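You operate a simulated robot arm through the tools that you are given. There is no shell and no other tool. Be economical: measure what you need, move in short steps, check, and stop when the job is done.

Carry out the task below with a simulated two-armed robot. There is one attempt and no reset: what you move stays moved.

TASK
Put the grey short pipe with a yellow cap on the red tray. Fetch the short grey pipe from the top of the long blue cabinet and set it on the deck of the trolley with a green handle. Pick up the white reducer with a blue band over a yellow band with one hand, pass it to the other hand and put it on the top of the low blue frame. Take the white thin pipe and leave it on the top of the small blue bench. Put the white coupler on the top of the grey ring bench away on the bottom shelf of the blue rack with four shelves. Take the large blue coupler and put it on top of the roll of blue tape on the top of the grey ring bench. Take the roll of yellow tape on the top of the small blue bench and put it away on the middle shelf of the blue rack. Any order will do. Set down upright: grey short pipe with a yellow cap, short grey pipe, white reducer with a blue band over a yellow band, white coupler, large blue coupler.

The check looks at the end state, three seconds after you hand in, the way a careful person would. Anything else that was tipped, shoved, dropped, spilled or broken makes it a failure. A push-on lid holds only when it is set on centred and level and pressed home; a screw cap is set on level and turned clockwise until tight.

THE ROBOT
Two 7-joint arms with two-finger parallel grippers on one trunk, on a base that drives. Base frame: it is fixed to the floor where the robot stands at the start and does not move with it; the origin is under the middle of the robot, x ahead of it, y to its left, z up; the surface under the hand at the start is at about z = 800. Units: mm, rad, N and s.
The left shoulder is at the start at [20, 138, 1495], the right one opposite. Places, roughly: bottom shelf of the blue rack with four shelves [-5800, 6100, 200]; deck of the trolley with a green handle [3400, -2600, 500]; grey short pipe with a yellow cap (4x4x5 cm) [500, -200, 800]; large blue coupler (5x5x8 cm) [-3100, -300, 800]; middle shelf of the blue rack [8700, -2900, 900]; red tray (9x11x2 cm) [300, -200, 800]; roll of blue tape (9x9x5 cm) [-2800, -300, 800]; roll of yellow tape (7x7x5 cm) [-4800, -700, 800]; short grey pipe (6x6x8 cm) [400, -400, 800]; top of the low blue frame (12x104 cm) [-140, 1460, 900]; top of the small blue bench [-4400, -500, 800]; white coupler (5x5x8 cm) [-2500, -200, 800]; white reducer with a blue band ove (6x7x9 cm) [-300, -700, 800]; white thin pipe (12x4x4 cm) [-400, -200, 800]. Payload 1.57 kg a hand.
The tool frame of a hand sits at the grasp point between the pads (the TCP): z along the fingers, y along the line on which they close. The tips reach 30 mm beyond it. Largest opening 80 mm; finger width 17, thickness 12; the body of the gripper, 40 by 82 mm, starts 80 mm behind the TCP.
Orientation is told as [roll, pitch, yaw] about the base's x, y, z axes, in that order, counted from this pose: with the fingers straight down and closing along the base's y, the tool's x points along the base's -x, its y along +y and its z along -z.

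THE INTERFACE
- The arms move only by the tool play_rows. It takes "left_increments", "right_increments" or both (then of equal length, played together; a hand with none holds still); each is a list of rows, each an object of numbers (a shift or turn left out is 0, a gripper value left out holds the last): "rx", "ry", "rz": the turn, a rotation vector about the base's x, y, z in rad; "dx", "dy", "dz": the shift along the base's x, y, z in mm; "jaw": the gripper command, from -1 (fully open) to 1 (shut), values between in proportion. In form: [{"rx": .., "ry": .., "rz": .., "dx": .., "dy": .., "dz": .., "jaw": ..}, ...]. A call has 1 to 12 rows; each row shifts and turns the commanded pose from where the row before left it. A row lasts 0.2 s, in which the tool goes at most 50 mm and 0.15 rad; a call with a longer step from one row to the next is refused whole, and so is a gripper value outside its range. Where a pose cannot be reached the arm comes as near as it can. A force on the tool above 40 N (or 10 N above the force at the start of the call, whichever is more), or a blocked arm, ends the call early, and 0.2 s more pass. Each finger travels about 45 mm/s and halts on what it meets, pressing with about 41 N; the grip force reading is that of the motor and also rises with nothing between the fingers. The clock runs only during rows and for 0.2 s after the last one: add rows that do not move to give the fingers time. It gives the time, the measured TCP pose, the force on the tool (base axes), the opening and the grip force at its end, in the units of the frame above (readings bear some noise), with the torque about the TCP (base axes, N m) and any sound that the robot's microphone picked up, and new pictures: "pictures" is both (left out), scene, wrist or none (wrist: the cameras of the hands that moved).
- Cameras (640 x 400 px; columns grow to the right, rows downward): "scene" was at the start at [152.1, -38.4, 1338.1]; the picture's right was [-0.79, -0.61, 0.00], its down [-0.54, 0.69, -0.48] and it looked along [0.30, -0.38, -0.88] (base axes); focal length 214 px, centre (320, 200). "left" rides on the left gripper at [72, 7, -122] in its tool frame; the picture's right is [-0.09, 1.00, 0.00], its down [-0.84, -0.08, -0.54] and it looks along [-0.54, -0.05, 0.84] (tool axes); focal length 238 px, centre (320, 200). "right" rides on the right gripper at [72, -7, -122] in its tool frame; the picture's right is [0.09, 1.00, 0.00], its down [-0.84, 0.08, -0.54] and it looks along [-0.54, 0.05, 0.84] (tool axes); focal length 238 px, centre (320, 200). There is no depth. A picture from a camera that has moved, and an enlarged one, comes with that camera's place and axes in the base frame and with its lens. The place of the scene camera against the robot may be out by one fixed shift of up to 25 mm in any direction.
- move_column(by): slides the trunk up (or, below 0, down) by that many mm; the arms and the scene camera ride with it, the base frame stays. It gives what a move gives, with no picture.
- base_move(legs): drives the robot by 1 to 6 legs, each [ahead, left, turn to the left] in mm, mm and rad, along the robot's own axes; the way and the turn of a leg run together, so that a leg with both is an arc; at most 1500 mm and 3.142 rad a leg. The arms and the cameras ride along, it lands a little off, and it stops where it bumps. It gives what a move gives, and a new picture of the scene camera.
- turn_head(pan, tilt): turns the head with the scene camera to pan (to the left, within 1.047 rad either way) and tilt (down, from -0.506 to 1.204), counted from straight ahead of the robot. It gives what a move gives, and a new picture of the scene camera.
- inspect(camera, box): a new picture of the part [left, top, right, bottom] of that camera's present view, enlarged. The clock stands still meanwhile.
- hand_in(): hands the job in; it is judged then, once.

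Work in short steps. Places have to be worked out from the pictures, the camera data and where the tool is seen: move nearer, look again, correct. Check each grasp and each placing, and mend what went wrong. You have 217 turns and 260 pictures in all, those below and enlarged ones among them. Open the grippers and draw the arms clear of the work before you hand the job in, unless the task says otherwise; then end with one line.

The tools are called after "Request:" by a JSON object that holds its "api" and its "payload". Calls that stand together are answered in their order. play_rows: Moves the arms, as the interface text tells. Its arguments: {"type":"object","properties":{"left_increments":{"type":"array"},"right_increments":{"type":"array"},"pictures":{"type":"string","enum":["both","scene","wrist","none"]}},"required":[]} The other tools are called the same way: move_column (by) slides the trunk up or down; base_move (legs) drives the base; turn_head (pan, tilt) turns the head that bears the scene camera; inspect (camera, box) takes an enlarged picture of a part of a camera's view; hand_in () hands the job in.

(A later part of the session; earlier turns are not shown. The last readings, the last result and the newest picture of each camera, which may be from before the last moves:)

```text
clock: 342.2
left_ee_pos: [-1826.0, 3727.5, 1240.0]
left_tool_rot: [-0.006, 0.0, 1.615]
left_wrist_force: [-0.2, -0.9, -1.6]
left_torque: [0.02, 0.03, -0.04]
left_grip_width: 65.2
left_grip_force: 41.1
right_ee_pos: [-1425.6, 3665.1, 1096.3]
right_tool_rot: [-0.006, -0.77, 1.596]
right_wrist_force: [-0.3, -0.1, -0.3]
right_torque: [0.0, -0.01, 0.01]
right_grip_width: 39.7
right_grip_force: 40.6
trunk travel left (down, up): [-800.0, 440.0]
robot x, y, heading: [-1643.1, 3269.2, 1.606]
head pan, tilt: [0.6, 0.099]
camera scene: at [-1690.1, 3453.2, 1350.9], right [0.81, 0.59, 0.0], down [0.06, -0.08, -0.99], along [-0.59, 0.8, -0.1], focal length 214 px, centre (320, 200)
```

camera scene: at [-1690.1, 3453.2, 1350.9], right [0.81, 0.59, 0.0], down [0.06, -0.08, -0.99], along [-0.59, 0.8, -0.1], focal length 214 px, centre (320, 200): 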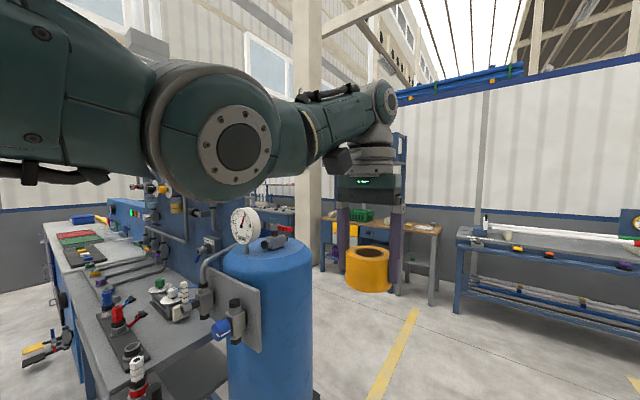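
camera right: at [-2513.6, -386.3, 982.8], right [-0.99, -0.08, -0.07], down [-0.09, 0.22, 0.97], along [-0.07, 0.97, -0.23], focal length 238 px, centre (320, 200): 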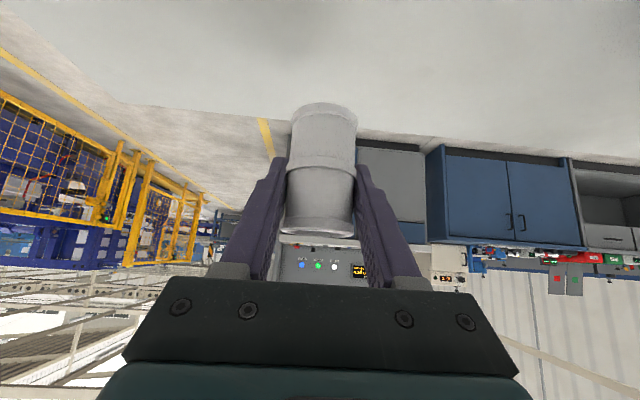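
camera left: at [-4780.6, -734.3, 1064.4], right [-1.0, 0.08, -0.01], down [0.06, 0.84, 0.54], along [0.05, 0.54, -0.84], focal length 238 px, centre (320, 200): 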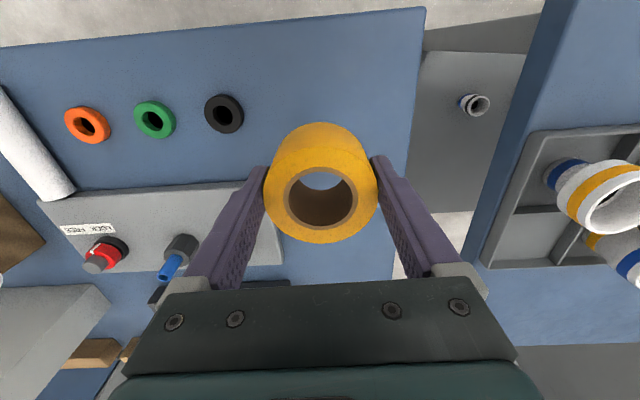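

The rack should be behind the blue tank, toward the left. I drive on to y≈4600 and look left.

Request:
{"api": "base_move", "payload": {"legs": [[1350, 0, -0.03]]}}

Request:
{"api": "turn_head", "payload": {"pan": 1.04, "tilt": 0.25}}

```text
clock: 349.0
left_ee_pos: [-1870.7, 5078.2, 1241.0]
left_tool_rot: [-0.005, 0.0, 1.618]
left_wrist_force: [-0.3, 0.1, -1.7]
left_torque: [-0.03, 0.0, -0.02]
left_grip_width: 65.1
left_grip_force: 40.7
right_ee_pos: [-1469.1, 5015.9, 1094.3]
right_tool_rot: [-0.007, -0.77, 1.596]
right_wrist_force: [0.1, -0.5, 0.0]
right_torque: [0.03, -0.01, 0.01]
right_grip_width: 39.8
right_grip_force: 41.1
trunk travel left (down, up): [-800.0, 440.0]
robot x, y, heading: [-1686.5, 4611.7, 1.606]
head pan, tilt: [0.6, 0.099]
camera scene: at [-1733.8, 4803.5, 1350.9], right [0.81, 0.59, 0.0], down [0.06, -0.08, -0.99], along [-0.59, 0.8, -0.1], focal length 214 px, centre (320, 200)
```

scene: 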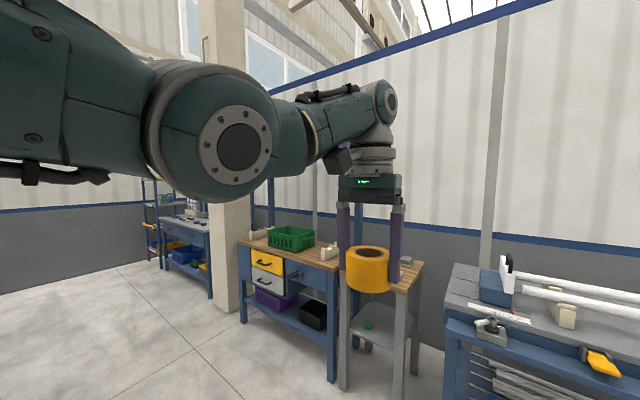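

```text
clock: 349.9
left_ee_pos: [-1868.1, 5078.4, 1240.7]
left_tool_rot: [-0.004, 0.0, 1.617]
left_wrist_force: [0.1, -0.5, -0.3]
left_torque: [-0.03, -0.01, 0.02]
left_grip_width: 65.3
left_grip_force: 41.1
right_ee_pos: [-1469.2, 5016.9, 1095.6]
right_tool_rot: [-0.007, -0.771, 1.597]
right_wrist_force: [-0.7, -0.1, -0.9]
right_torque: [0.02, 0.01, 0.04]
right_grip_width: 39.7
right_grip_force: 40.7
trunk travel left (down, up): [-800.0, 440.0]
robot x, y, heading: [-1686.8, 4619.2, 1.603]
head pan, tilt: [1.04, 0.25]
camera scene: at [-1761.3, 4774.0, 1337.0], right [0.48, 0.88, 0.0], down [0.22, -0.12, -0.97], along [-0.85, 0.46, -0.25], focal length 214 px, centre (320, 200)
```

scene: 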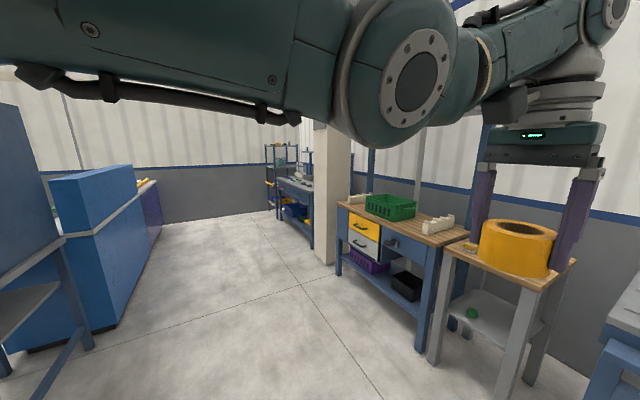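

The blue rack stands in the far corner at (-5800,6100). I drive left along the free floor.

Request:
{"api": "base_move", "payload": {"legs": [[0, 1500, -0.03], [0, 1500, 0], [0, 900, 0]]}}

Request:
{"api": "turn_head", "payload": {"pan": 0.3, "tilt": 0.35}}

```text
clock: 368.6
left_ee_pos: [-5738.4, 5093.0, 1241.4]
left_tool_rot: [-0.005, -0.001, 1.573]
left_wrist_force: [0.3, -1.1, -1.1]
left_torque: [-0.01, -0.01, 0.0]
left_grip_width: 65.2
left_grip_force: 40.6
right_ee_pos: [-5342.1, 5012.8, 1094.4]
right_tool_rot: [-0.008, -0.77, 1.553]
right_wrist_force: [0.6, 0.1, -0.3]
right_torque: [-0.01, -0.02, -0.01]
right_grip_width: 39.9
right_grip_force: 40.9
trunk travel left (down, up): [-800.0, 440.0]
robot x, y, heading: [-5576.5, 4626.0, 1.556]
head pan, tilt: [1.04, 0.25]
camera scene: at [-5644.7, 4784.4, 1336.9], right [0.52, 0.86, 0.0], down [0.21, -0.13, -0.97], along [-0.83, 0.5, -0.25], focal length 214 px, centre (320, 200)
```

scene: 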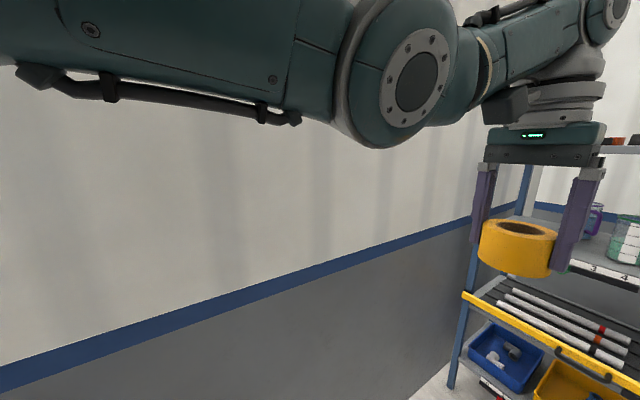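

```text
clock: 369.7
left_ee_pos: [-5739.5, 5092.7, 1240.2]
left_tool_rot: [-0.005, 0.001, 1.574]
left_wrist_force: [-0.5, 0.2, -1.4]
left_torque: [0.03, -0.02, 0.0]
left_grip_width: 65.4
left_grip_force: 41.2
right_ee_pos: [-5340.8, 5012.5, 1096.1]
right_tool_rot: [-0.008, -0.77, 1.553]
right_wrist_force: [0.7, 0.9, -0.2]
right_torque: [-0.01, -0.03, 0.02]
right_grip_width: 40.0
right_grip_force: 40.8
trunk travel left (down, up): [-800.0, 440.0]
robot x, y, heading: [-5579.3, 4625.2, 1.556]
head pan, tilt: [0.3, 0.351]
camera scene: at [-5591.2, 4825.4, 1327.5], right [0.96, 0.28, 0.0], down [0.1, -0.33, -0.94], along [-0.27, 0.9, -0.34], focal length 214 px, centre (320, 200)
```

scene: 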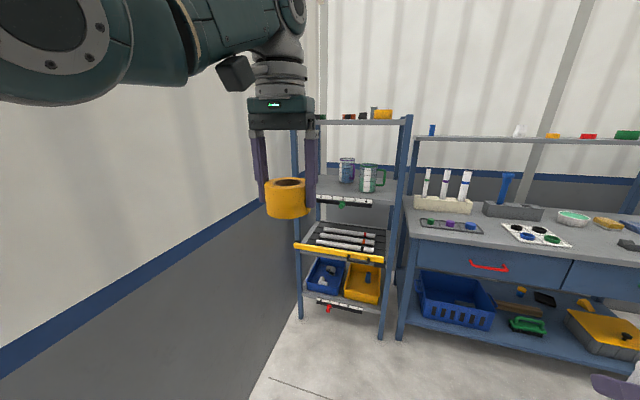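

I enlarge the rack to see the free space on its bottom shelf.

Request:
{"api": "inspect", "payload": {"camera": "scene", "box": [280, 220, 420, 350]}}

```text
3.08 times, centred on (350, 285) of scene
camera zoom: at [-5591.2, 4825.4, 1327.5], right [0.96, 0.28, 0.0], down [0.1, -0.33, -0.94], along [-0.27, 0.9, -0.34], focal length 660 px, centre (228, -62)
```

zoom: 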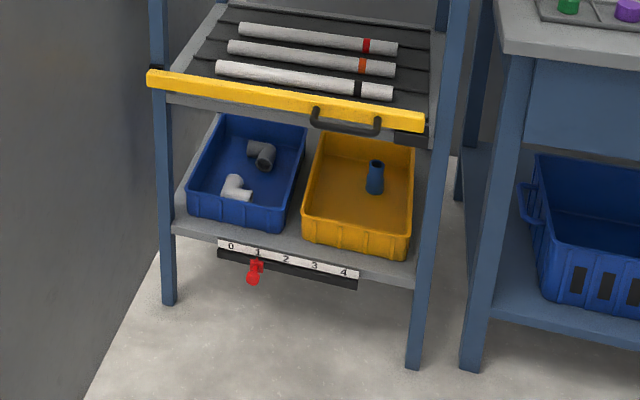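

The bottom shelf has a free spot between and in front of the two bins, around (-5795,5945), and the front edge is at y≈5900. A wall stands close on the left, so I approach turned a bit left (heading 1.9) with the right hand near the middle. First I tuck the left hand back and up.

Request:
{"api": "play_rows", "payload": {"left_increments": [{"dy": -35, "dz": 6}, {"dy": -35, "dz": 6}, {"dy": -35, "dz": 6, "dx": -8}, {"dy": -35, "dz": 6, "dx": -8}, {"dy": -25, "dz": 6, "dx": -8}, {"dz": 6}, {}], "pictures": "none"}}

Request:
{"api": "base_move", "payload": {"legs": [[690, -28, 0], [0, 0, 0.344]]}}

```text
clock: 371.3
left_ee_pos: [-5746.7, 5069.9, 1253.5]
left_tool_rot: [-0.007, 0.002, 1.573]
left_wrist_force: [0.3, 0.3, -1.1]
left_torque: [0.02, -0.04, 0.01]
left_grip_width: 65.0
left_grip_force: 41.3
left hand out of reach, approached as far as the arm can: row 1, 2, 3, 4
right_ee_pos: [-5341.6, 5012.9, 1095.3]
right_tool_rot: [-0.009, -0.769, 1.552]
right_wrist_force: [-0.8, 0.5, -1.0]
right_torque: [0.01, 0.01, -0.01]
right_grip_width: 40.0
right_grip_force: 40.8
trunk travel left (down, up): [-800.0, 440.0]
robot x, y, heading: [-5578.1, 4624.6, 1.554]
head pan, tilt: [0.3, 0.351]
```

```text
clock: 376.1
left_ee_pos: [-5852.1, 5659.7, 1252.4]
left_tool_rot: [-0.005, 0.001, 1.918]
left_wrist_force: [-0.6, 0.8, -1.5]
left_torque: [-0.03, -0.02, 0.0]
left_grip_width: 65.0
left_grip_force: 41.2
right_ee_pos: [-5451.4, 5741.8, 1095.4]
right_tool_rot: [-0.007, -0.769, 1.898]
right_wrist_force: [1.5, 0.4, -1.3]
right_torque: [-0.03, -0.03, -0.04]
right_grip_width: 39.9
right_grip_force: 40.8
trunk travel left (down, up): [-800.0, 440.0]
robot x, y, heading: [-5542.3, 5295.1, 1.904]
head pan, tilt: [0.3, 0.351]
camera scene: at [-5618.4, 5478.3, 1327.5], right [0.81, 0.59, 0.0], down [0.2, -0.28, -0.94], along [-0.56, 0.76, -0.34], focal length 214 px, centre (320, 200)
```

scene: 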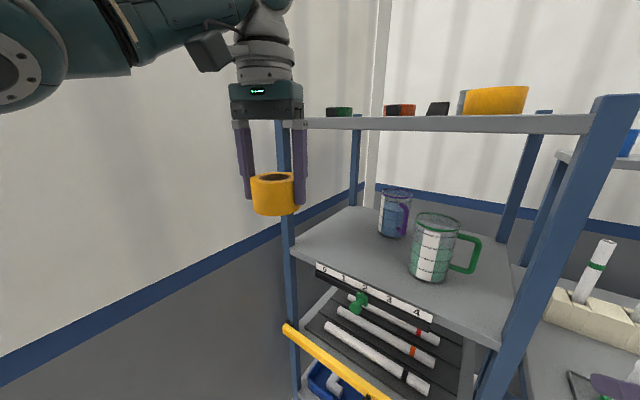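

The left hand barely retracted. I try again, going back and outward in small steps.

Request:
{"api": "play_rows", "payload": {"left_increments": [{"dx": -8, "dy": -28, "dz": -5}, {"dx": -8, "dy": -28, "dz": -5}, {"dx": -8, "dy": -28, "dz": -5}, {"dx": -6, "dy": -28, "dz": -5}, {}], "pictures": "none"}}

```text
clock: 377.3
left_ee_pos: [-5881.7, 5547.0, 1231.7]
left_tool_rot: [-0.007, 0.004, 1.918]
left_wrist_force: [0.7, -1.5, -1.0]
left_torque: [-0.02, 0.03, -0.02]
left_grip_width: 65.4
left_grip_force: 41.4
right_ee_pos: [-5451.1, 5742.3, 1094.5]
right_tool_rot: [-0.008, -0.77, 1.899]
right_wrist_force: [-0.2, 0.6, -0.5]
right_torque: [0.03, -0.03, 0.0]
right_grip_width: 39.9
right_grip_force: 40.9
trunk travel left (down, up): [-800.0, 440.0]
robot x, y, heading: [-5543.0, 5296.8, 1.902]
head pan, tilt: [0.3, 0.351]
```

Good. A bit further back.

Request:
{"api": "play_rows", "payload": {"left_increments": [{"dx": -1, "dy": -22}, {"dx": -1, "dy": -22}, {"dz": 15}, {"dz": 15}, {}], "pictures": "none"}}

Request:
{"api": "move_column", "payload": {"by": -400}}

Request:
{"api": "move_column", "payload": {"by": -275}}

Request:
{"api": "turn_head", "payload": {"pan": 0.0, "tilt": 0.6}}

```text
clock: 378.5
left_ee_pos: [-5882.6, 5502.2, 1264.3]
left_tool_rot: [-0.004, 0.003, 1.918]
left_wrist_force: [0.3, 0.2, -1.6]
left_torque: [0.0, -0.04, 0.0]
left_grip_width: 65.0
left_grip_force: 41.1
right_ee_pos: [-5450.9, 5742.9, 1095.0]
right_tool_rot: [-0.006, -0.77, 1.897]
right_wrist_force: [0.3, 1.1, 0.5]
right_torque: [0.0, 0.01, 0.04]
right_grip_width: 39.9
right_grip_force: 41.1
trunk travel left (down, up): [-800.0, 440.0]
robot x, y, heading: [-5542.2, 5296.9, 1.902]
head pan, tilt: [0.3, 0.351]
```

```text
clock: 382.3
left_ee_pos: [-5882.6, 5503.3, 863.5]
left_tool_rot: [-0.006, 0.004, 1.919]
left_wrist_force: [0.0, 0.2, -1.3]
left_torque: [0.01, 0.02, -0.02]
left_grip_width: 65.2
left_grip_force: 41.0
right_ee_pos: [-5450.9, 5740.9, 695.1]
right_tool_rot: [-0.008, -0.769, 1.897]
right_wrist_force: [0.5, 0.2, -0.9]
right_torque: [0.01, 0.02, -0.01]
right_grip_width: 39.8
right_grip_force: 41.3
trunk travel left (down, up): [-400.0, 840.0]
robot x, y, heading: [-5543.6, 5295.1, 1.905]
head pan, tilt: [0.3, 0.351]
```

```text
clock: 385.1
left_ee_pos: [-5881.7, 5502.3, 588.9]
left_tool_rot: [-0.005, 0.002, 1.918]
left_wrist_force: [0.1, -0.6, -1.7]
left_torque: [-0.03, 0.01, 0.03]
left_grip_width: 65.1
left_grip_force: 41.4
right_ee_pos: [-5451.4, 5742.5, 419.9]
right_tool_rot: [-0.008, -0.769, 1.898]
right_wrist_force: [-0.4, -0.4, -0.4]
right_torque: [0.02, 0.0, -0.01]
right_grip_width: 40.0
right_grip_force: 40.8
trunk travel left (down, up): [-125.0, 1115.0]
robot x, y, heading: [-5548.0, 5296.3, 1.902]
head pan, tilt: [0.3, 0.351]
```

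```text
clock: 385.9
left_ee_pos: [-5882.4, 5502.6, 589.0]
left_tool_rot: [-0.007, 0.002, 1.919]
left_wrist_force: [0.0, 0.1, -1.5]
left_torque: [-0.02, -0.02, 0.01]
left_grip_width: 64.9
left_grip_force: 41.2
right_ee_pos: [-5452.6, 5742.3, 420.6]
right_tool_rot: [-0.006, -0.77, 1.897]
right_wrist_force: [0.5, -0.5, -0.8]
right_torque: [0.02, 0.0, 0.01]
right_grip_width: 39.7
right_grip_force: 41.3
trunk travel left (down, up): [-125.0, 1115.0]
robot x, y, heading: [-5541.8, 5296.1, 1.903]
head pan, tilt: [0.0, 0.6]
camera scene: at [-5592.2, 5486.7, 629.8], right [0.94, 0.33, 0.0], down [0.18, -0.53, -0.83], along [-0.27, 0.78, -0.56], focal length 214 px, centre (320, 200)
```

scene: 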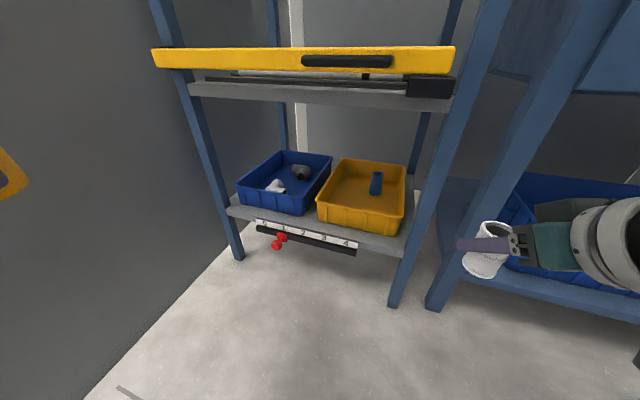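

Request:
{"api": "inspect", "payload": {"camera": "scene", "box": [220, 140, 420, 270]}}

```text
3.08 times, centred on (320, 205) of scene
camera zoom: at [-5592.2, 5486.7, 629.8], right [0.94, 0.33, 0.0], down [0.18, -0.53, -0.83], along [-0.27, 0.78, -0.56], focal length 660 px, centre (320, 185)
```

zoom: 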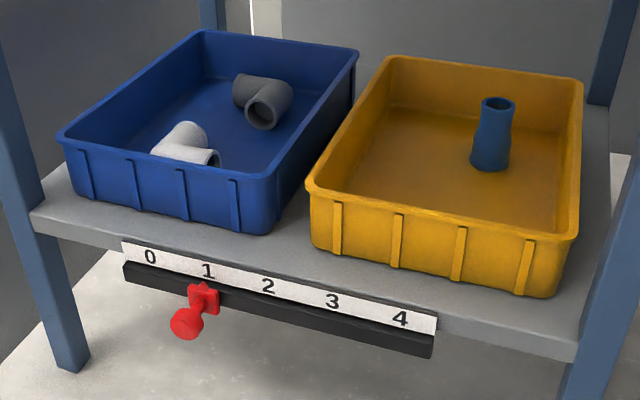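

The shelf (z≈230, front edge y≈5900) has a strip of about 40 mm before the bins plus a gap of about 54 mm between them. The target for the coupler is about (-5790,5916), where the fingertips stay clear of both bins. I bring the right hand to the middle and lower.

Request:
{"api": "play_rows", "payload": {"right_increments": [{"dx": -34, "dy": -11.7}, {"dx": -34, "dy": -11.7}, {"dx": -34, "dy": -11.7}, {"dx": -34, "dy": -11.7}, {"dx": -34, "dy": -11.7, "dz": -15}, {"dx": -34, "dy": -11.7, "dz": -20}, {"dx": -32, "dy": -11, "dz": -20}, {"dz": -25}, {}], "pictures": "scene"}}

```text
clock: 388.1
left_ee_pos: [-5881.4, 5503.2, 589.4]
left_tool_rot: [-0.005, 0.002, 1.917]
left_wrist_force: [0.0, -1.0, -0.3]
left_torque: [-0.03, 0.01, 0.01]
left_grip_width: 64.7
left_grip_force: 40.7
right_ee_pos: [-5650.9, 5674.8, 322.9]
right_tool_rot: [-0.129, -0.769, 1.975]
right_wrist_force: [0.9, -1.0, -0.8]
right_torque: [0.01, -0.01, 0.01]
right_grip_width: 39.9
right_grip_force: 41.3
trunk travel left (down, up): [-125.0, 1115.0]
robot x, y, heading: [-5543.6, 5295.9, 1.904]
head pan, tilt: [0.0, 0.6]
stopped in row 9 (right hand): the arm was blocked; the commanded pose is now the measured one
camera scene: at [-5591.7, 5486.9, 629.7], right [0.95, 0.33, 0.0], down [0.18, -0.53, -0.83], along [-0.27, 0.78, -0.57], focal length 214 px, centre (320, 200)
```

scene: 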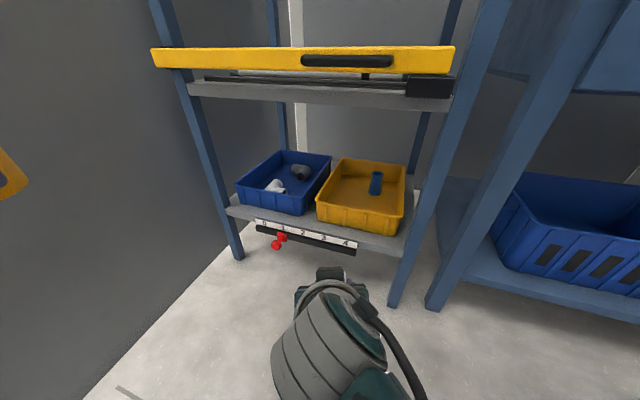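

The arm reached its inward limit with a small twist. I move 30 mm back outward, straighten, and turn the base a further 0.2 to the left instead.

Request:
{"api": "play_rows", "payload": {"right_increments": [{"dx": 14, "dy": 5}, {"dx": 14, "dy": 5, "rx": -0.018, "ry": 0.042, "rz": 0.008}, {"rx": -0.018, "ry": 0.042, "rz": 0.008}, {}], "pictures": "none"}}

```text
clock: 389.1
left_ee_pos: [-5882.8, 5502.4, 589.9]
left_tool_rot: [-0.006, 0.002, 1.918]
left_wrist_force: [-0.5, 0.0, -2.1]
left_torque: [0.0, -0.01, -0.04]
left_grip_width: 64.9
left_grip_force: 41.0
right_ee_pos: [-5626.8, 5680.6, 323.5]
right_tool_rot: [0.014, -0.763, 1.896]
right_wrist_force: [1.4, -0.1, 0.2]
right_torque: [-0.02, -0.01, 0.0]
right_grip_width: 39.7
right_grip_force: 40.8
trunk travel left (down, up): [-125.0, 1115.0]
robot x, y, heading: [-5544.1, 5298.5, 1.902]
head pan, tilt: [0.0, 0.6]
```

Straight again. I turn the base to heading 2.1 and approach partway.

Request:
{"api": "base_move", "payload": {"legs": [[0, 0, 0.2], [140, -55, 0]]}}

Request:
{"api": "inspect", "payload": {"camera": "right", "box": [0, 0, 640, 400]}}

```text
clock: 391.2
left_ee_pos: [-5940.5, 5577.9, 589.5]
left_tool_rot: [-0.005, 0.002, 2.122]
left_wrist_force: [-0.9, 0.3, -0.7]
left_torque: [0.04, 0.0, -0.02]
left_grip_width: 65.3
left_grip_force: 41.3
right_ee_pos: [-5726.2, 5804.9, 323.2]
right_tool_rot: [0.01, -0.761, 2.097]
right_wrist_force: [0.7, 0.3, -1.4]
right_torque: [-0.01, -0.01, -0.01]
right_grip_width: 40.0
right_grip_force: 41.1
trunk travel left (down, up): [-125.0, 1115.0]
robot x, y, heading: [-5570.1, 5444.3, 2.11]
head pan, tilt: [0.0, 0.6]
camera scene: at [-5650.8, 5618.9, 629.5], right [0.86, 0.51, 0.0], down [0.29, -0.49, -0.82], along [-0.42, 0.71, -0.57], focal length 214 px, centre (320, 200)
```

scene: 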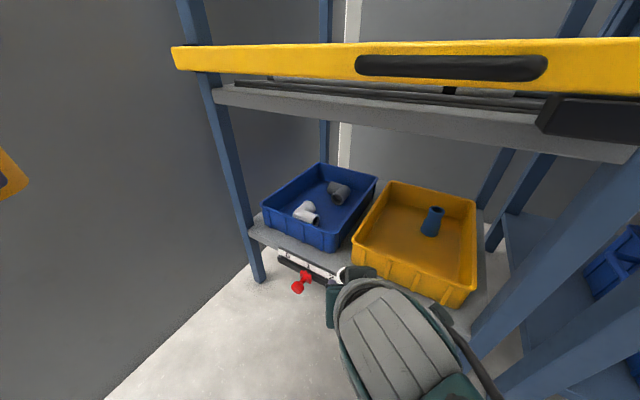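

```text
1.00 times, centred on (320, 200) of right (not enlarged: the box is as wide or as high as the picture)
camera zoom: at [-5652.3, 5690.5, 361.6], right [-0.82, -0.57, -0.05], down [-0.18, 0.16, 0.97], along [-0.54, 0.81, -0.24], focal length 238 px, centre (320, 200)
```

zoom: 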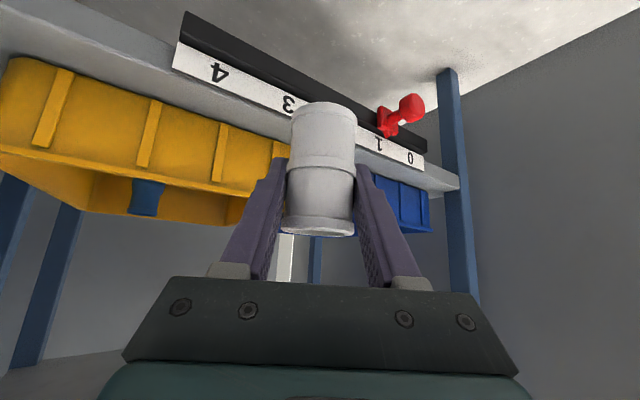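

The view confirms the spot: the yellow bin's corner is near (-5753,5925). The hand points straight at the gap, and I advance 118 mm with the base.

Request:
{"api": "base_move", "payload": {"legs": [[118, 0, 0]]}}

Request:
{"api": "inspect", "payload": {"camera": "right", "box": [0, 0, 640, 400]}}

```text
clock: 392.4
left_ee_pos: [-5937.4, 5647.2, 575.5]
left_tool_rot: [-0.023, 0.035, 2.094]
left_wrist_force: [-0.4, 0.3, -1.8]
left_torque: [-0.02, 0.0, 0.0]
left_grip_width: 65.0
left_grip_force: 41.2
right_ee_pos: [-5708.3, 5863.3, 312.3]
right_tool_rot: [-0.017, -0.728, 2.09]
right_wrist_force: [-0.2, 0.7, 0.2]
right_torque: [0.0, -0.03, 0.0]
right_grip_width: 39.8
right_grip_force: 41.5
trunk travel left (down, up): [-125.0, 1115.0]
robot x, y, heading: [-5608.1, 5528.2, 2.084]
head pan, tilt: [0.0, 0.6]
stopped in leg 1: the robot was blocked; the commanded pose is now the measured one
camera scene: at [-5647.8, 5681.6, 625.0], right [0.87, 0.49, 0.02], down [0.3, -0.51, -0.81], along [-0.38, 0.71, -0.59], focal length 214 px, centre (320, 200)
```

scene: 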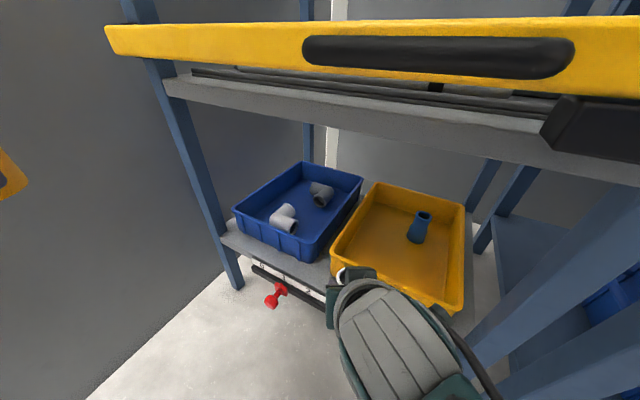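

```text
1.00 times, centred on (320, 200) of right (not enlarged: the box is as wide or as high as the picture)
camera zoom: at [-5637.9, 5747.6, 355.8], right [-0.83, -0.55, -0.07], down [-0.21, 0.19, 0.96], along [-0.51, 0.82, -0.27], focal length 238 px, centre (320, 200)
```

zoom: 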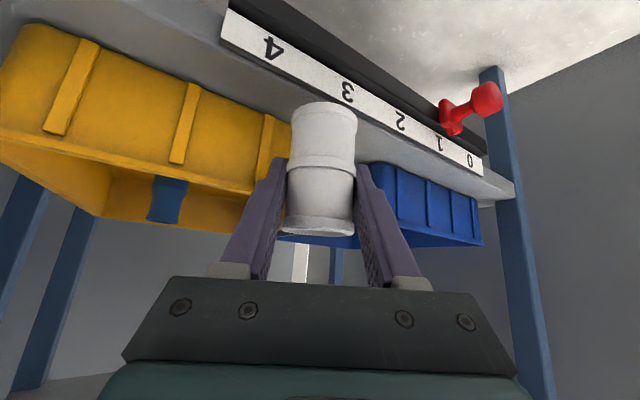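

The base was blocked: the head's hood probably met the rack's upper part. I back off at once and check the rack.

Request:
{"api": "base_move", "payload": {"legs": [[-90, 0, 0.02]]}}

Request:
{"api": "turn_head", "payload": {"pan": 0.0, "tilt": 0.1}}

```text
clock: 393.5
left_ee_pos: [-5947.7, 5589.9, 590.9]
left_tool_rot: [-0.005, -0.002, 2.124]
left_wrist_force: [-0.3, 0.3, -1.2]
left_torque: [0.01, -0.07, -0.02]
left_grip_width: 65.0
left_grip_force: 40.4
right_ee_pos: [-5735.2, 5817.6, 324.0]
right_tool_rot: [0.014, -0.765, 2.099]
right_wrist_force: [-0.5, 0.3, -1.1]
right_torque: [-0.03, -0.01, 0.01]
right_grip_width: 40.0
right_grip_force: 40.6
trunk travel left (down, up): [-125.0, 1115.0]
robot x, y, heading: [-5569.4, 5449.9, 2.108]
head pan, tilt: [0.0, 0.6]
camera scene: at [-5657.1, 5630.4, 630.5], right [0.86, 0.51, 0.0], down [0.29, -0.48, -0.83], along [-0.42, 0.71, -0.56], focal length 214 px, centre (320, 200)
```

scene: 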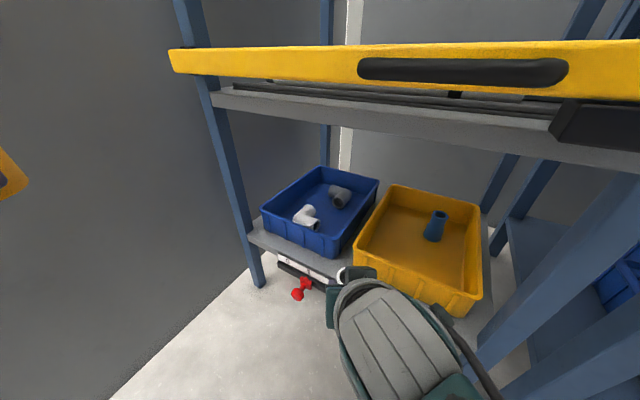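

```text
clock: 394.5
left_ee_pos: [-5943.8, 5586.2, 589.7]
left_tool_rot: [-0.002, 0.002, 2.126]
left_wrist_force: [-0.4, 0.2, -0.9]
left_torque: [-0.02, -0.02, 0.01]
left_grip_width: 65.4
left_grip_force: 41.0
right_ee_pos: [-5729.3, 5812.3, 324.1]
right_tool_rot: [0.012, -0.763, 2.101]
right_wrist_force: [0.4, 0.8, -0.3]
right_torque: [-0.03, 0.01, 0.02]
right_grip_width: 39.7
right_grip_force: 41.4
trunk travel left (down, up): [-125.0, 1115.0]
robot x, y, heading: [-5567.7, 5455.9, 2.11]
head pan, tilt: [0.0, 0.099]
camera scene: at [-5655.5, 5631.3, 675.9], right [0.86, 0.51, 0.0], down [0.05, -0.09, -0.99], along [-0.51, 0.85, -0.1], focal length 214 px, centre (320, 200)
```

scene: 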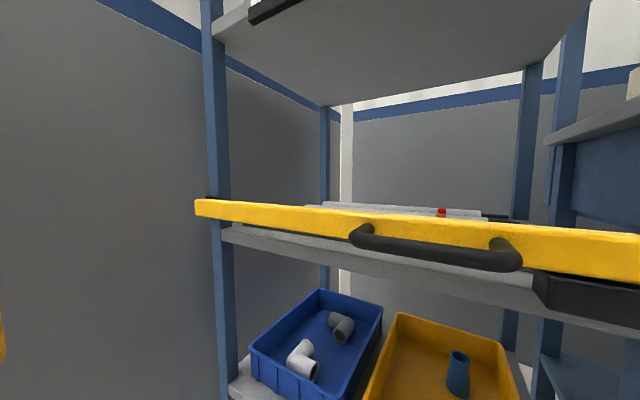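

The rack is in place. I keep the base back, go only 35 mm closer, and use the arm's reach for the rest.

Request:
{"api": "turn_head", "payload": {"pan": 0.3, "tilt": 0.7}}

Request:
{"api": "base_move", "payload": {"legs": [[35, 0, 0]]}}

Request:
{"api": "play_rows", "payload": {"right_increments": [{"dx": -12, "dy": 20}, {"dx": -12, "dy": 20}, {"dx": -10, "dy": 17}, {}], "pictures": "both"}}

```text
clock: 395.5
left_ee_pos: [-5944.6, 5587.4, 589.3]
left_tool_rot: [-0.006, 0.002, 2.125]
left_wrist_force: [0.1, 0.3, -0.7]
left_torque: [-0.02, 0.02, 0.02]
left_grip_width: 65.3
left_grip_force: 41.2
right_ee_pos: [-5729.5, 5812.3, 324.3]
right_tool_rot: [0.012, -0.763, 2.1]
right_wrist_force: [-0.1, 1.1, -0.7]
right_torque: [-0.02, -0.03, -0.04]
right_grip_width: 39.9
right_grip_force: 40.8
trunk travel left (down, up): [-125.0, 1115.0]
robot x, y, heading: [-5571.3, 5453.9, 2.108]
head pan, tilt: [0.3, 0.7]
camera scene: at [-5671.1, 5608.8, 621.2], right [0.67, 0.74, 0.0], down [0.48, -0.43, -0.77], along [-0.57, 0.51, -0.64], focal length 214 px, centre (320, 200)
```

scene: 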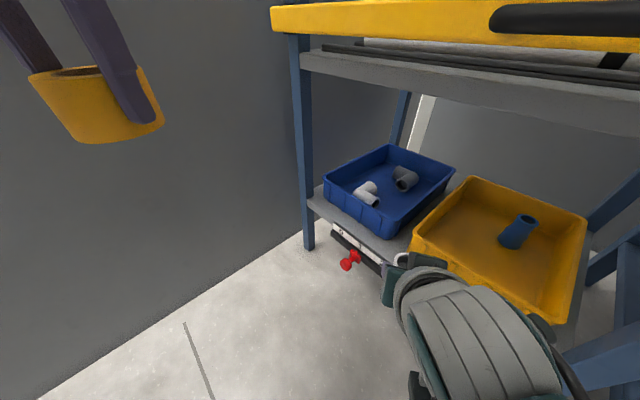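

```text
clock: 396.3
left_ee_pos: [-5959.1, 5613.7, 586.7]
left_tool_rot: [-0.006, 0.003, 2.124]
left_wrist_force: [0.1, -0.3, -1.3]
left_torque: [0.03, -0.01, -0.01]
left_grip_width: 65.1
left_grip_force: 41.1
right_ee_pos: [-5744.7, 5839.6, 322.0]
right_tool_rot: [0.012, -0.758, 2.104]
right_wrist_force: [0.2, 0.3, -0.3]
right_torque: [0.02, 0.0, -0.01]
right_grip_width: 40.0
right_grip_force: 41.2
trunk travel left (down, up): [-125.0, 1115.0]
robot x, y, heading: [-5585.3, 5484.0, 2.11]
head pan, tilt: [0.3, 0.7]
camera scene: at [-5687.2, 5635.4, 620.5], right [0.67, 0.74, 0.0], down [0.48, -0.43, -0.76], along [-0.57, 0.51, -0.65], focal length 214 px, centre (320, 200)
```

scene: 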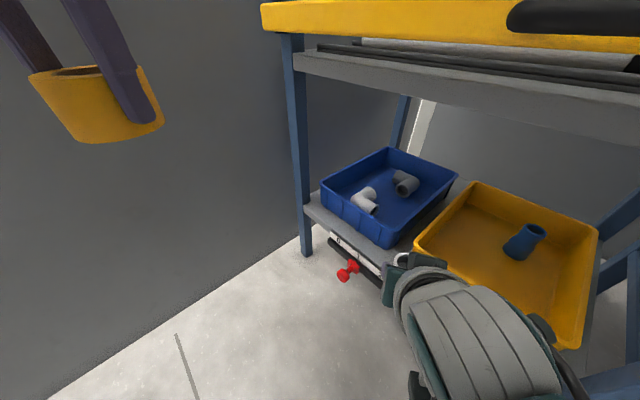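

```text
clock: 397.3
left_ee_pos: [-5962.3, 5615.5, 590.0]
left_tool_rot: [-0.005, 0.002, 2.127]
left_wrist_force: [0.4, 0.1, -1.0]
left_torque: [0.01, 0.01, -0.01]
left_grip_width: 65.0
left_grip_force: 40.4
right_ee_pos: [-5782.1, 5900.2, 324.0]
right_tool_rot: [0.013, -0.762, 2.103]
right_wrist_force: [-0.9, 0.0, -0.6]
right_torque: [0.01, 0.03, 0.02]
right_grip_width: 40.1
right_grip_force: 40.9
trunk travel left (down, up): [-125.0, 1115.0]
robot x, y, heading: [-5589.7, 5482.4, 2.108]
head pan, tilt: [0.3, 0.7]
camera scene: at [-5688.8, 5638.2, 621.0], right [0.67, 0.74, 0.0], down [0.48, -0.43, -0.76], along [-0.57, 0.51, -0.64], focal length 214 px, centre (320, 200)
camera right: at [-5706.9, 5785.3, 362.3], right [-0.82, -0.57, -0.06], down [-0.18, 0.16, 0.97], along [-0.54, 0.81, -0.24], focal length 238 px, centre (320, 200)
```

scene: 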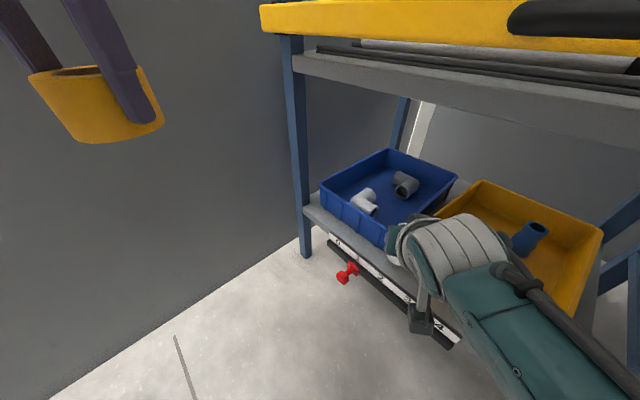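
right: 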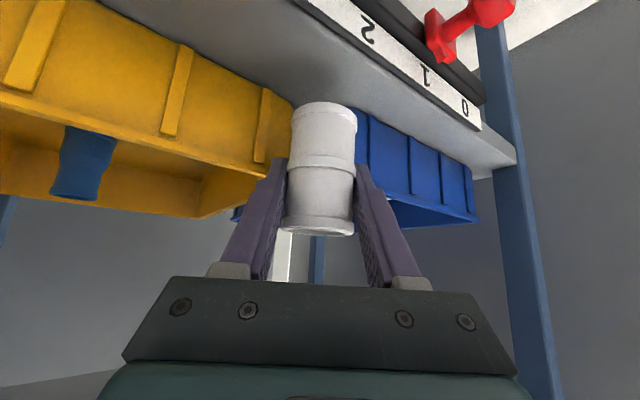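

The coupler hangs over the free strip between the bins; its projected footprint clears both bins and the edge. I go 5 mm further in and lower.

Request:
{"api": "play_rows", "payload": {"right_increments": [{"dx": -3, "dy": 5}, {"dz": -18}, {"dz": -12}, {"dz": -5}, {}], "pictures": "wrist"}}

```text
clock: 398.5
left_ee_pos: [-5962.8, 5615.8, 588.7]
left_tool_rot: [-0.003, 0.001, 2.126]
left_wrist_force: [-0.3, 0.3, -1.4]
left_torque: [-0.04, -0.01, -0.03]
left_grip_width: 65.1
left_grip_force: 40.7
right_ee_pos: [-5785.0, 5904.8, 288.3]
right_tool_rot: [0.012, -0.761, 2.103]
right_wrist_force: [0.1, -0.6, -0.5]
right_torque: [-0.01, -0.03, 0.05]
right_grip_width: 40.0
right_grip_force: 40.4
trunk travel left (down, up): [-125.0, 1115.0]
robot x, y, heading: [-5589.8, 5485.5, 2.109]
head pan, tilt: [0.3, 0.7]
camera right: at [-5709.8, 5791.4, 326.6], right [-0.82, -0.57, -0.05], down [-0.18, 0.16, 0.97], along [-0.54, 0.81, -0.24], focal length 238 px, centre (320, 200)
```

right: 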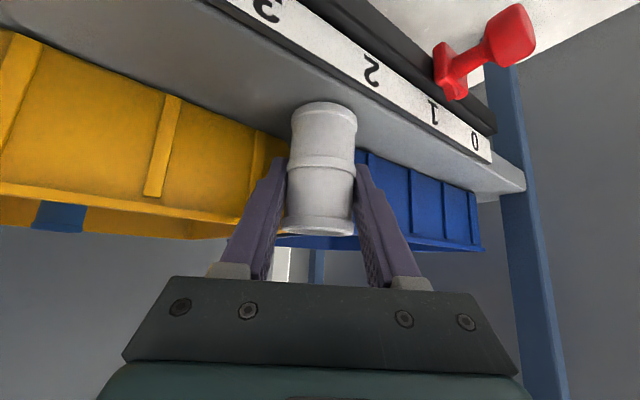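

Near the shelf now. I continue with 2 mm steps.

Request:
{"api": "play_rows", "payload": {"right_increments": [{"dz": -2}, {"dz": -2}, {"dz": -2}, {"dz": -2}, {}], "pictures": "none"}}

Request:
{"api": "play_rows", "payload": {"right_increments": [{"dz": -1.5}, {"dz": -1.5}, {}], "pictures": "wrist"}}

```text
clock: 399.3
left_ee_pos: [-5960.3, 5615.6, 587.7]
left_tool_rot: [-0.003, 0.0, 2.125]
left_wrist_force: [-0.6, 0.6, -0.6]
left_torque: [-0.01, 0.0, -0.03]
left_grip_width: 65.1
left_grip_force: 41.3
right_ee_pos: [-5786.4, 5906.3, 286.9]
right_tool_rot: [0.015, -0.773, 2.106]
right_wrist_force: [4.4, -2.7, 9.9]
right_torque: [0.05, -0.16, 0.0]
right_grip_width: 39.9
right_grip_force: 41.3
trunk travel left (down, up): [-125.0, 1115.0]
robot x, y, heading: [-5588.5, 5482.1, 2.109]
head pan, tilt: [0.3, 0.7]
stopped in row 4 (right hand): the force on the tool passed its limit at 43 N (the readings are from after the stop); the commanded pose is now the measured one
```

```text
clock: 400.2
left_ee_pos: [-5960.4, 5614.7, 588.1]
left_tool_rot: [-0.003, 0.002, 2.126]
left_wrist_force: [0.7, -0.5, -1.2]
left_torque: [0.01, 0.0, 0.0]
left_grip_width: 65.1
left_grip_force: 40.9
right_ee_pos: [-5788.2, 5907.6, 286.4]
right_tool_rot: [0.018, -0.78, 2.103]
right_wrist_force: [3.7, -3.6, 10.8]
right_torque: [0.06, -0.22, -0.04]
right_grip_width: 39.8
right_grip_force: 40.8
trunk travel left (down, up): [-125.0, 1115.0]
robot x, y, heading: [-5586.7, 5482.7, 2.112]
head pan, tilt: [0.3, 0.7]
stopped in row 3 (right hand): the force on the tool passed its limit at 41 N (the readings are from after the stop); the commanded pose is now the measured one
camera right: at [-5712.3, 5793.6, 321.7], right [-0.82, -0.57, -0.05], down [-0.17, 0.15, 0.97], along [-0.55, 0.81, -0.22], focal length 238 px, centre (320, 200)
```

right: 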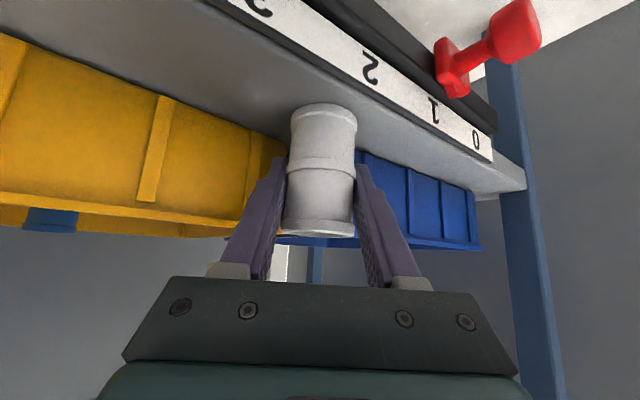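

Contact with the shelf. I relieve by 1 mm and open just slightly.

Request:
{"api": "play_rows", "payload": {"right_increments": [{"dz": 1}, {}, {"jaw": -0.15}, {}, {}], "pictures": "both"}}

```text
clock: 401.4
left_ee_pos: [-5961.4, 5614.7, 590.1]
left_tool_rot: [-0.002, 0.0, 2.124]
left_wrist_force: [0.1, 0.4, 0.0]
left_torque: [-0.04, 0.01, -0.03]
left_grip_width: 65.1
left_grip_force: 40.9
right_ee_pos: [-5789.7, 5906.1, 285.6]
right_tool_rot: [0.02, -0.777, 2.103]
right_wrist_force: [-0.7, -1.8, -0.4]
right_torque: [-0.06, 0.07, 0.0]
right_grip_width: 45.0
right_grip_force: 0.0
trunk travel left (down, up): [-125.0, 1115.0]
robot x, y, heading: [-5586.0, 5483.1, 2.11]
head pan, tilt: [0.3, 0.7]
camera scene: at [-5689.1, 5637.7, 621.0], right [0.67, 0.74, 0.0], down [0.48, -0.43, -0.76], along [-0.57, 0.51, -0.64], focal length 214 px, centre (320, 200)
camera right: at [-5713.3, 5792.5, 322.0], right [-0.82, -0.57, -0.05], down [-0.17, 0.15, 0.97], along [-0.55, 0.81, -0.22], focal length 238 px, centre (320, 200)
```

scene: 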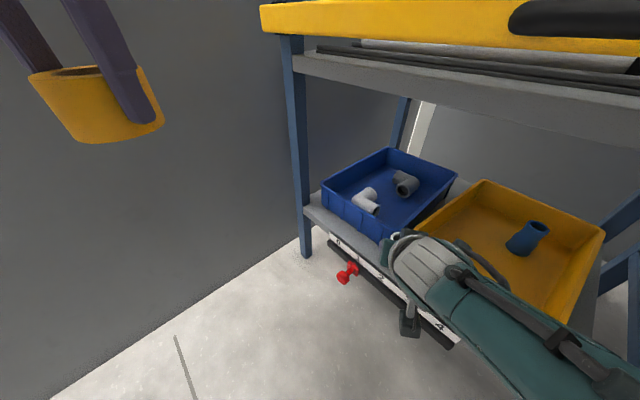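
right: 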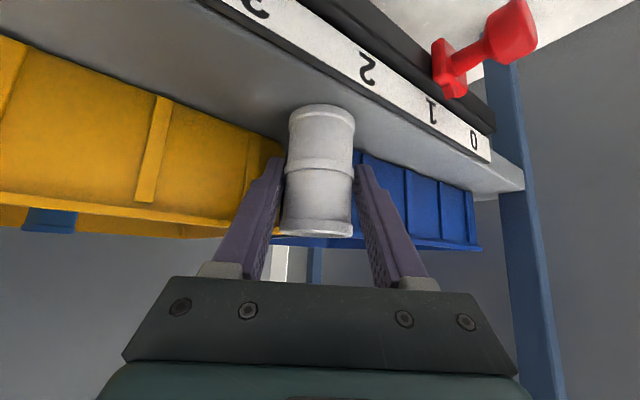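

The coupler stands free. I withdraw straight back along the hand's heading.

Request:
{"api": "play_rows", "payload": {"right_increments": [{"dx": 4, "dy": -7}, {"dx": 5, "dy": -8.5}, {"dx": 8, "dy": -13}, {"dx": 10, "dy": -17}, {"dx": 15, "dy": -26}, {"dx": 15, "dy": -26}, {"dx": 10, "dy": -17, "jaw": -1}, {}], "pictures": "both"}}

```text
clock: 403.4
left_ee_pos: [-5961.9, 5614.9, 589.2]
left_tool_rot: [-0.005, 0.002, 2.127]
left_wrist_force: [-0.5, 0.7, -0.6]
left_torque: [-0.02, -0.02, 0.01]
left_grip_width: 65.3
left_grip_force: 41.0
right_ee_pos: [-5680.1, 5818.2, 272.7]
right_tool_rot: [-0.154, -0.781, 2.245]
right_wrist_force: [-0.2, -0.1, 0.4]
right_torque: [0.02, 0.03, 0.03]
right_grip_width: 80.1
right_grip_force: 0.1
trunk travel left (down, up): [-125.0, 1115.0]
robot x, y, heading: [-5589.0, 5484.1, 2.117]
head pan, tilt: [0.3, 0.7]
stopped in row 8 (right hand): the arm was blocked; the commanded pose is now the measured one
camera scene: at [-5688.7, 5638.4, 621.1], right [0.67, 0.74, 0.0], down [0.48, -0.43, -0.76], along [-0.57, 0.51, -0.64], focal length 214 px, centre (320, 200)
camera right: at [-5604.6, 5703.9, 309.5], right [-0.79, -0.58, -0.17], down [-0.27, 0.08, 0.96], along [-0.55, 0.81, -0.22], focal length 238 px, centre (320, 200)
```

scene: 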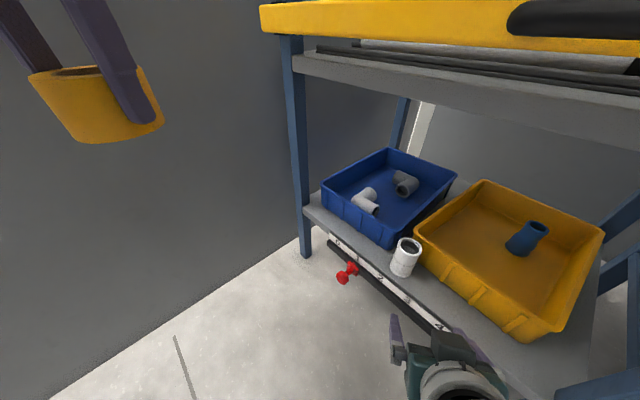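
right: 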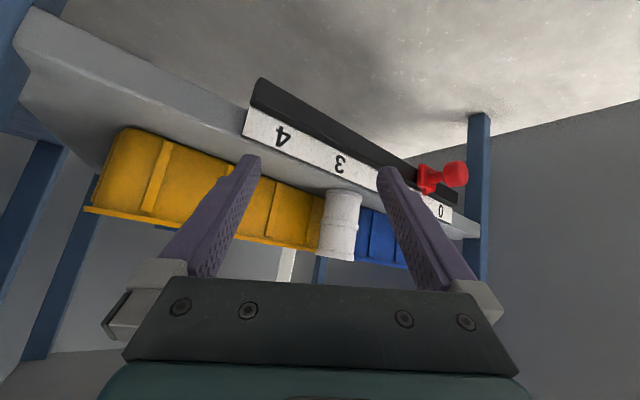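

The white coupler stands on the bottom shelf between the bins. I back away, then raise the trunk.

Request:
{"api": "base_move", "payload": {"legs": [[-450, 0, 0]]}}

Request:
{"api": "move_column", "payload": {"by": 400}}

Request:
{"api": "move_column", "payload": {"by": 200}}

Request:
{"api": "play_rows", "payload": {"right_increments": [{"dx": 30, "dy": 15, "dz": 20}, {"dx": 30, "dy": 15, "dz": 20}, {"rx": -0.03, "ry": 0.06, "rz": 0.02, "dx": 20, "dy": 10}, {"rx": -0.03, "ry": 0.06, "rz": 0.02}, {"rx": 0.0, "ry": 0.04, "rz": -0.05}, {"rz": -0.05}, {}], "pictures": "none"}}

```text
clock: 406.1
left_ee_pos: [-5729.4, 5231.8, 590.3]
left_tool_rot: [-0.002, 0.0, 2.119]
left_wrist_force: [-0.3, -0.4, -0.9]
left_torque: [-0.01, -0.02, 0.02]
left_grip_width: 64.8
left_grip_force: 40.4
right_ee_pos: [-5447.3, 5431.7, 274.4]
right_tool_rot: [-0.151, -0.782, 2.239]
right_wrist_force: [-0.2, 0.6, 0.8]
right_torque: [-0.02, 0.0, 0.01]
right_grip_width: 80.3
right_grip_force: 0.1
trunk travel left (down, up): [-125.0, 1115.0]
robot x, y, heading: [-5353.8, 5092.2, 2.102]
head pan, tilt: [0.3, 0.7]
camera scene: at [-5457.7, 5251.1, 621.2], right [0.67, 0.74, 0.0], down [0.48, -0.43, -0.77], along [-0.57, 0.51, -0.64], focal length 214 px, centre (320, 200)
```

scene: 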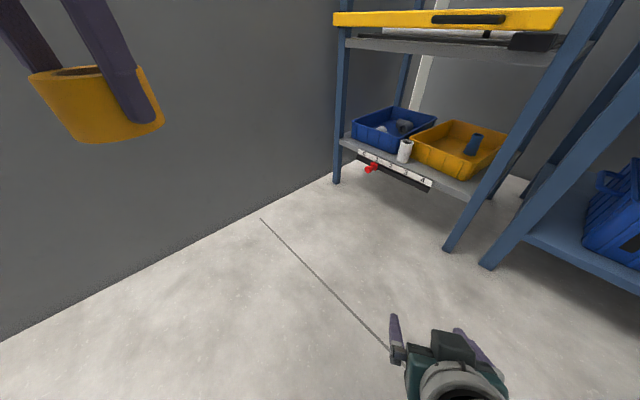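

```text
clock: 410.0
left_ee_pos: [-5730.0, 5229.0, 989.7]
left_tool_rot: [-0.003, 0.003, 2.118]
left_wrist_force: [-0.3, -0.8, -2.3]
left_torque: [0.01, -0.01, 0.03]
left_grip_width: 65.2
left_grip_force: 41.3
right_ee_pos: [-5446.5, 5430.7, 673.0]
right_tool_rot: [-0.156, -0.78, 2.242]
right_wrist_force: [0.0, -0.5, -0.1]
right_torque: [-0.02, 0.01, 0.02]
right_grip_width: 80.1
right_grip_force: 0.0
trunk travel left (down, up): [-525.0, 715.0]
robot x, y, heading: [-5355.2, 5095.0, 2.103]
head pan, tilt: [0.3, 0.7]
```

```text
clock: 412.1
left_ee_pos: [-5729.7, 5229.8, 1189.5]
left_tool_rot: [-0.005, 0.001, 2.119]
left_wrist_force: [-0.7, 0.2, -1.2]
left_torque: [0.01, 0.0, -0.02]
left_grip_width: 64.9
left_grip_force: 41.1
right_ee_pos: [-5445.9, 5430.2, 873.2]
right_tool_rot: [-0.156, -0.779, 2.242]
right_wrist_force: [0.0, -1.4, 0.2]
right_torque: [-0.03, 0.0, 0.02]
right_grip_width: 80.1
right_grip_force: 0.0
trunk travel left (down, up): [-725.0, 515.0]
robot x, y, heading: [-5358.2, 5093.1, 2.101]
head pan, tilt: [0.3, 0.7]
```

```text
clock: 413.8
left_ee_pos: [-5730.2, 5230.4, 1189.0]
left_tool_rot: [-0.004, 0.002, 2.118]
left_wrist_force: [-0.8, -0.5, -2.3]
left_torque: [0.0, -0.01, 0.01]
left_grip_width: 65.0
left_grip_force: 41.4
right_ee_pos: [-5367.2, 5470.6, 914.3]
right_tool_rot: [0.088, -0.821, 2.007]
right_wrist_force: [-1.1, -1.2, -0.6]
right_torque: [-0.01, 0.03, 0.01]
right_grip_width: 79.9
right_grip_force: 0.1
trunk travel left (down, up): [-725.0, 515.0]
robot x, y, heading: [-5356.0, 5099.0, 2.099]
head pan, tilt: [0.3, 0.7]
```

I turn the right hand back to vertical, then drive east to the other rack.

Request:
{"api": "play_rows", "payload": {"right_increments": [{"rx": -0.118, "ry": -0.069, "dz": 25}, {"rx": -0.118, "ry": -0.069, "dz": 25}, {"rx": -0.118, "ry": -0.069, "dz": 25}, {"rx": -0.118, "ry": -0.069, "dz": 25}, {"rx": -0.118, "ry": -0.069}, {"rx": -0.118, "ry": -0.069}, {}], "pictures": "none"}}

Request:
{"api": "base_move", "payload": {"legs": [[0, 0, -0.53], [-520, 0, 0], [0, -1500, 0], [0, -1500, 0], [0, -650, 0]]}}

```text
clock: 415.4
left_ee_pos: [-5730.8, 5229.4, 1188.8]
left_tool_rot: [-0.004, 0.002, 2.12]
left_wrist_force: [0.0, -1.1, -2.0]
left_torque: [-0.02, -0.01, -0.01]
left_grip_width: 64.9
left_grip_force: 40.8
right_ee_pos: [-5366.2, 5470.3, 1014.0]
right_tool_rot: [0.019, -0.004, 2.037]
right_wrist_force: [0.6, 0.4, 0.2]
right_torque: [-0.01, 0.01, -0.01]
right_grip_width: 80.1
right_grip_force: 0.1
trunk travel left (down, up): [-725.0, 515.0]
robot x, y, heading: [-5356.7, 5092.8, 2.1]
head pan, tilt: [0.3, 0.7]
```

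```text
clock: 437.1
left_ee_pos: [-1952.2, 4865.3, 1190.2]
left_tool_rot: [-0.005, 0.003, 1.584]
left_wrist_force: [0.1, -0.7, -0.4]
left_torque: [0.02, 0.01, -0.01]
left_grip_width: 64.9
left_grip_force: 40.9
right_ee_pos: [-1517.0, 4887.3, 1013.8]
right_tool_rot: [0.021, -0.005, 1.503]
right_wrist_force: [-0.7, 0.3, -0.1]
right_torque: [-0.02, 0.0, 0.0]
right_grip_width: 79.9
right_grip_force: 0.0
trunk travel left (down, up): [-725.0, 515.0]
robot x, y, heading: [-1703.7, 4555.0, 1.567]
head pan, tilt: [0.3, 0.7]
camera scene: at [-1712.2, 4751.8, 1221.1], right [0.96, 0.29, 0.0], down [0.19, -0.62, -0.76], along [-0.22, 0.73, -0.64], focal length 214 px, centre (320, 200)
```

scene: 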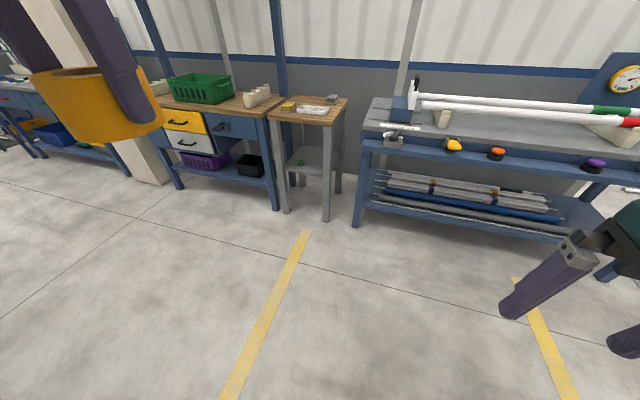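

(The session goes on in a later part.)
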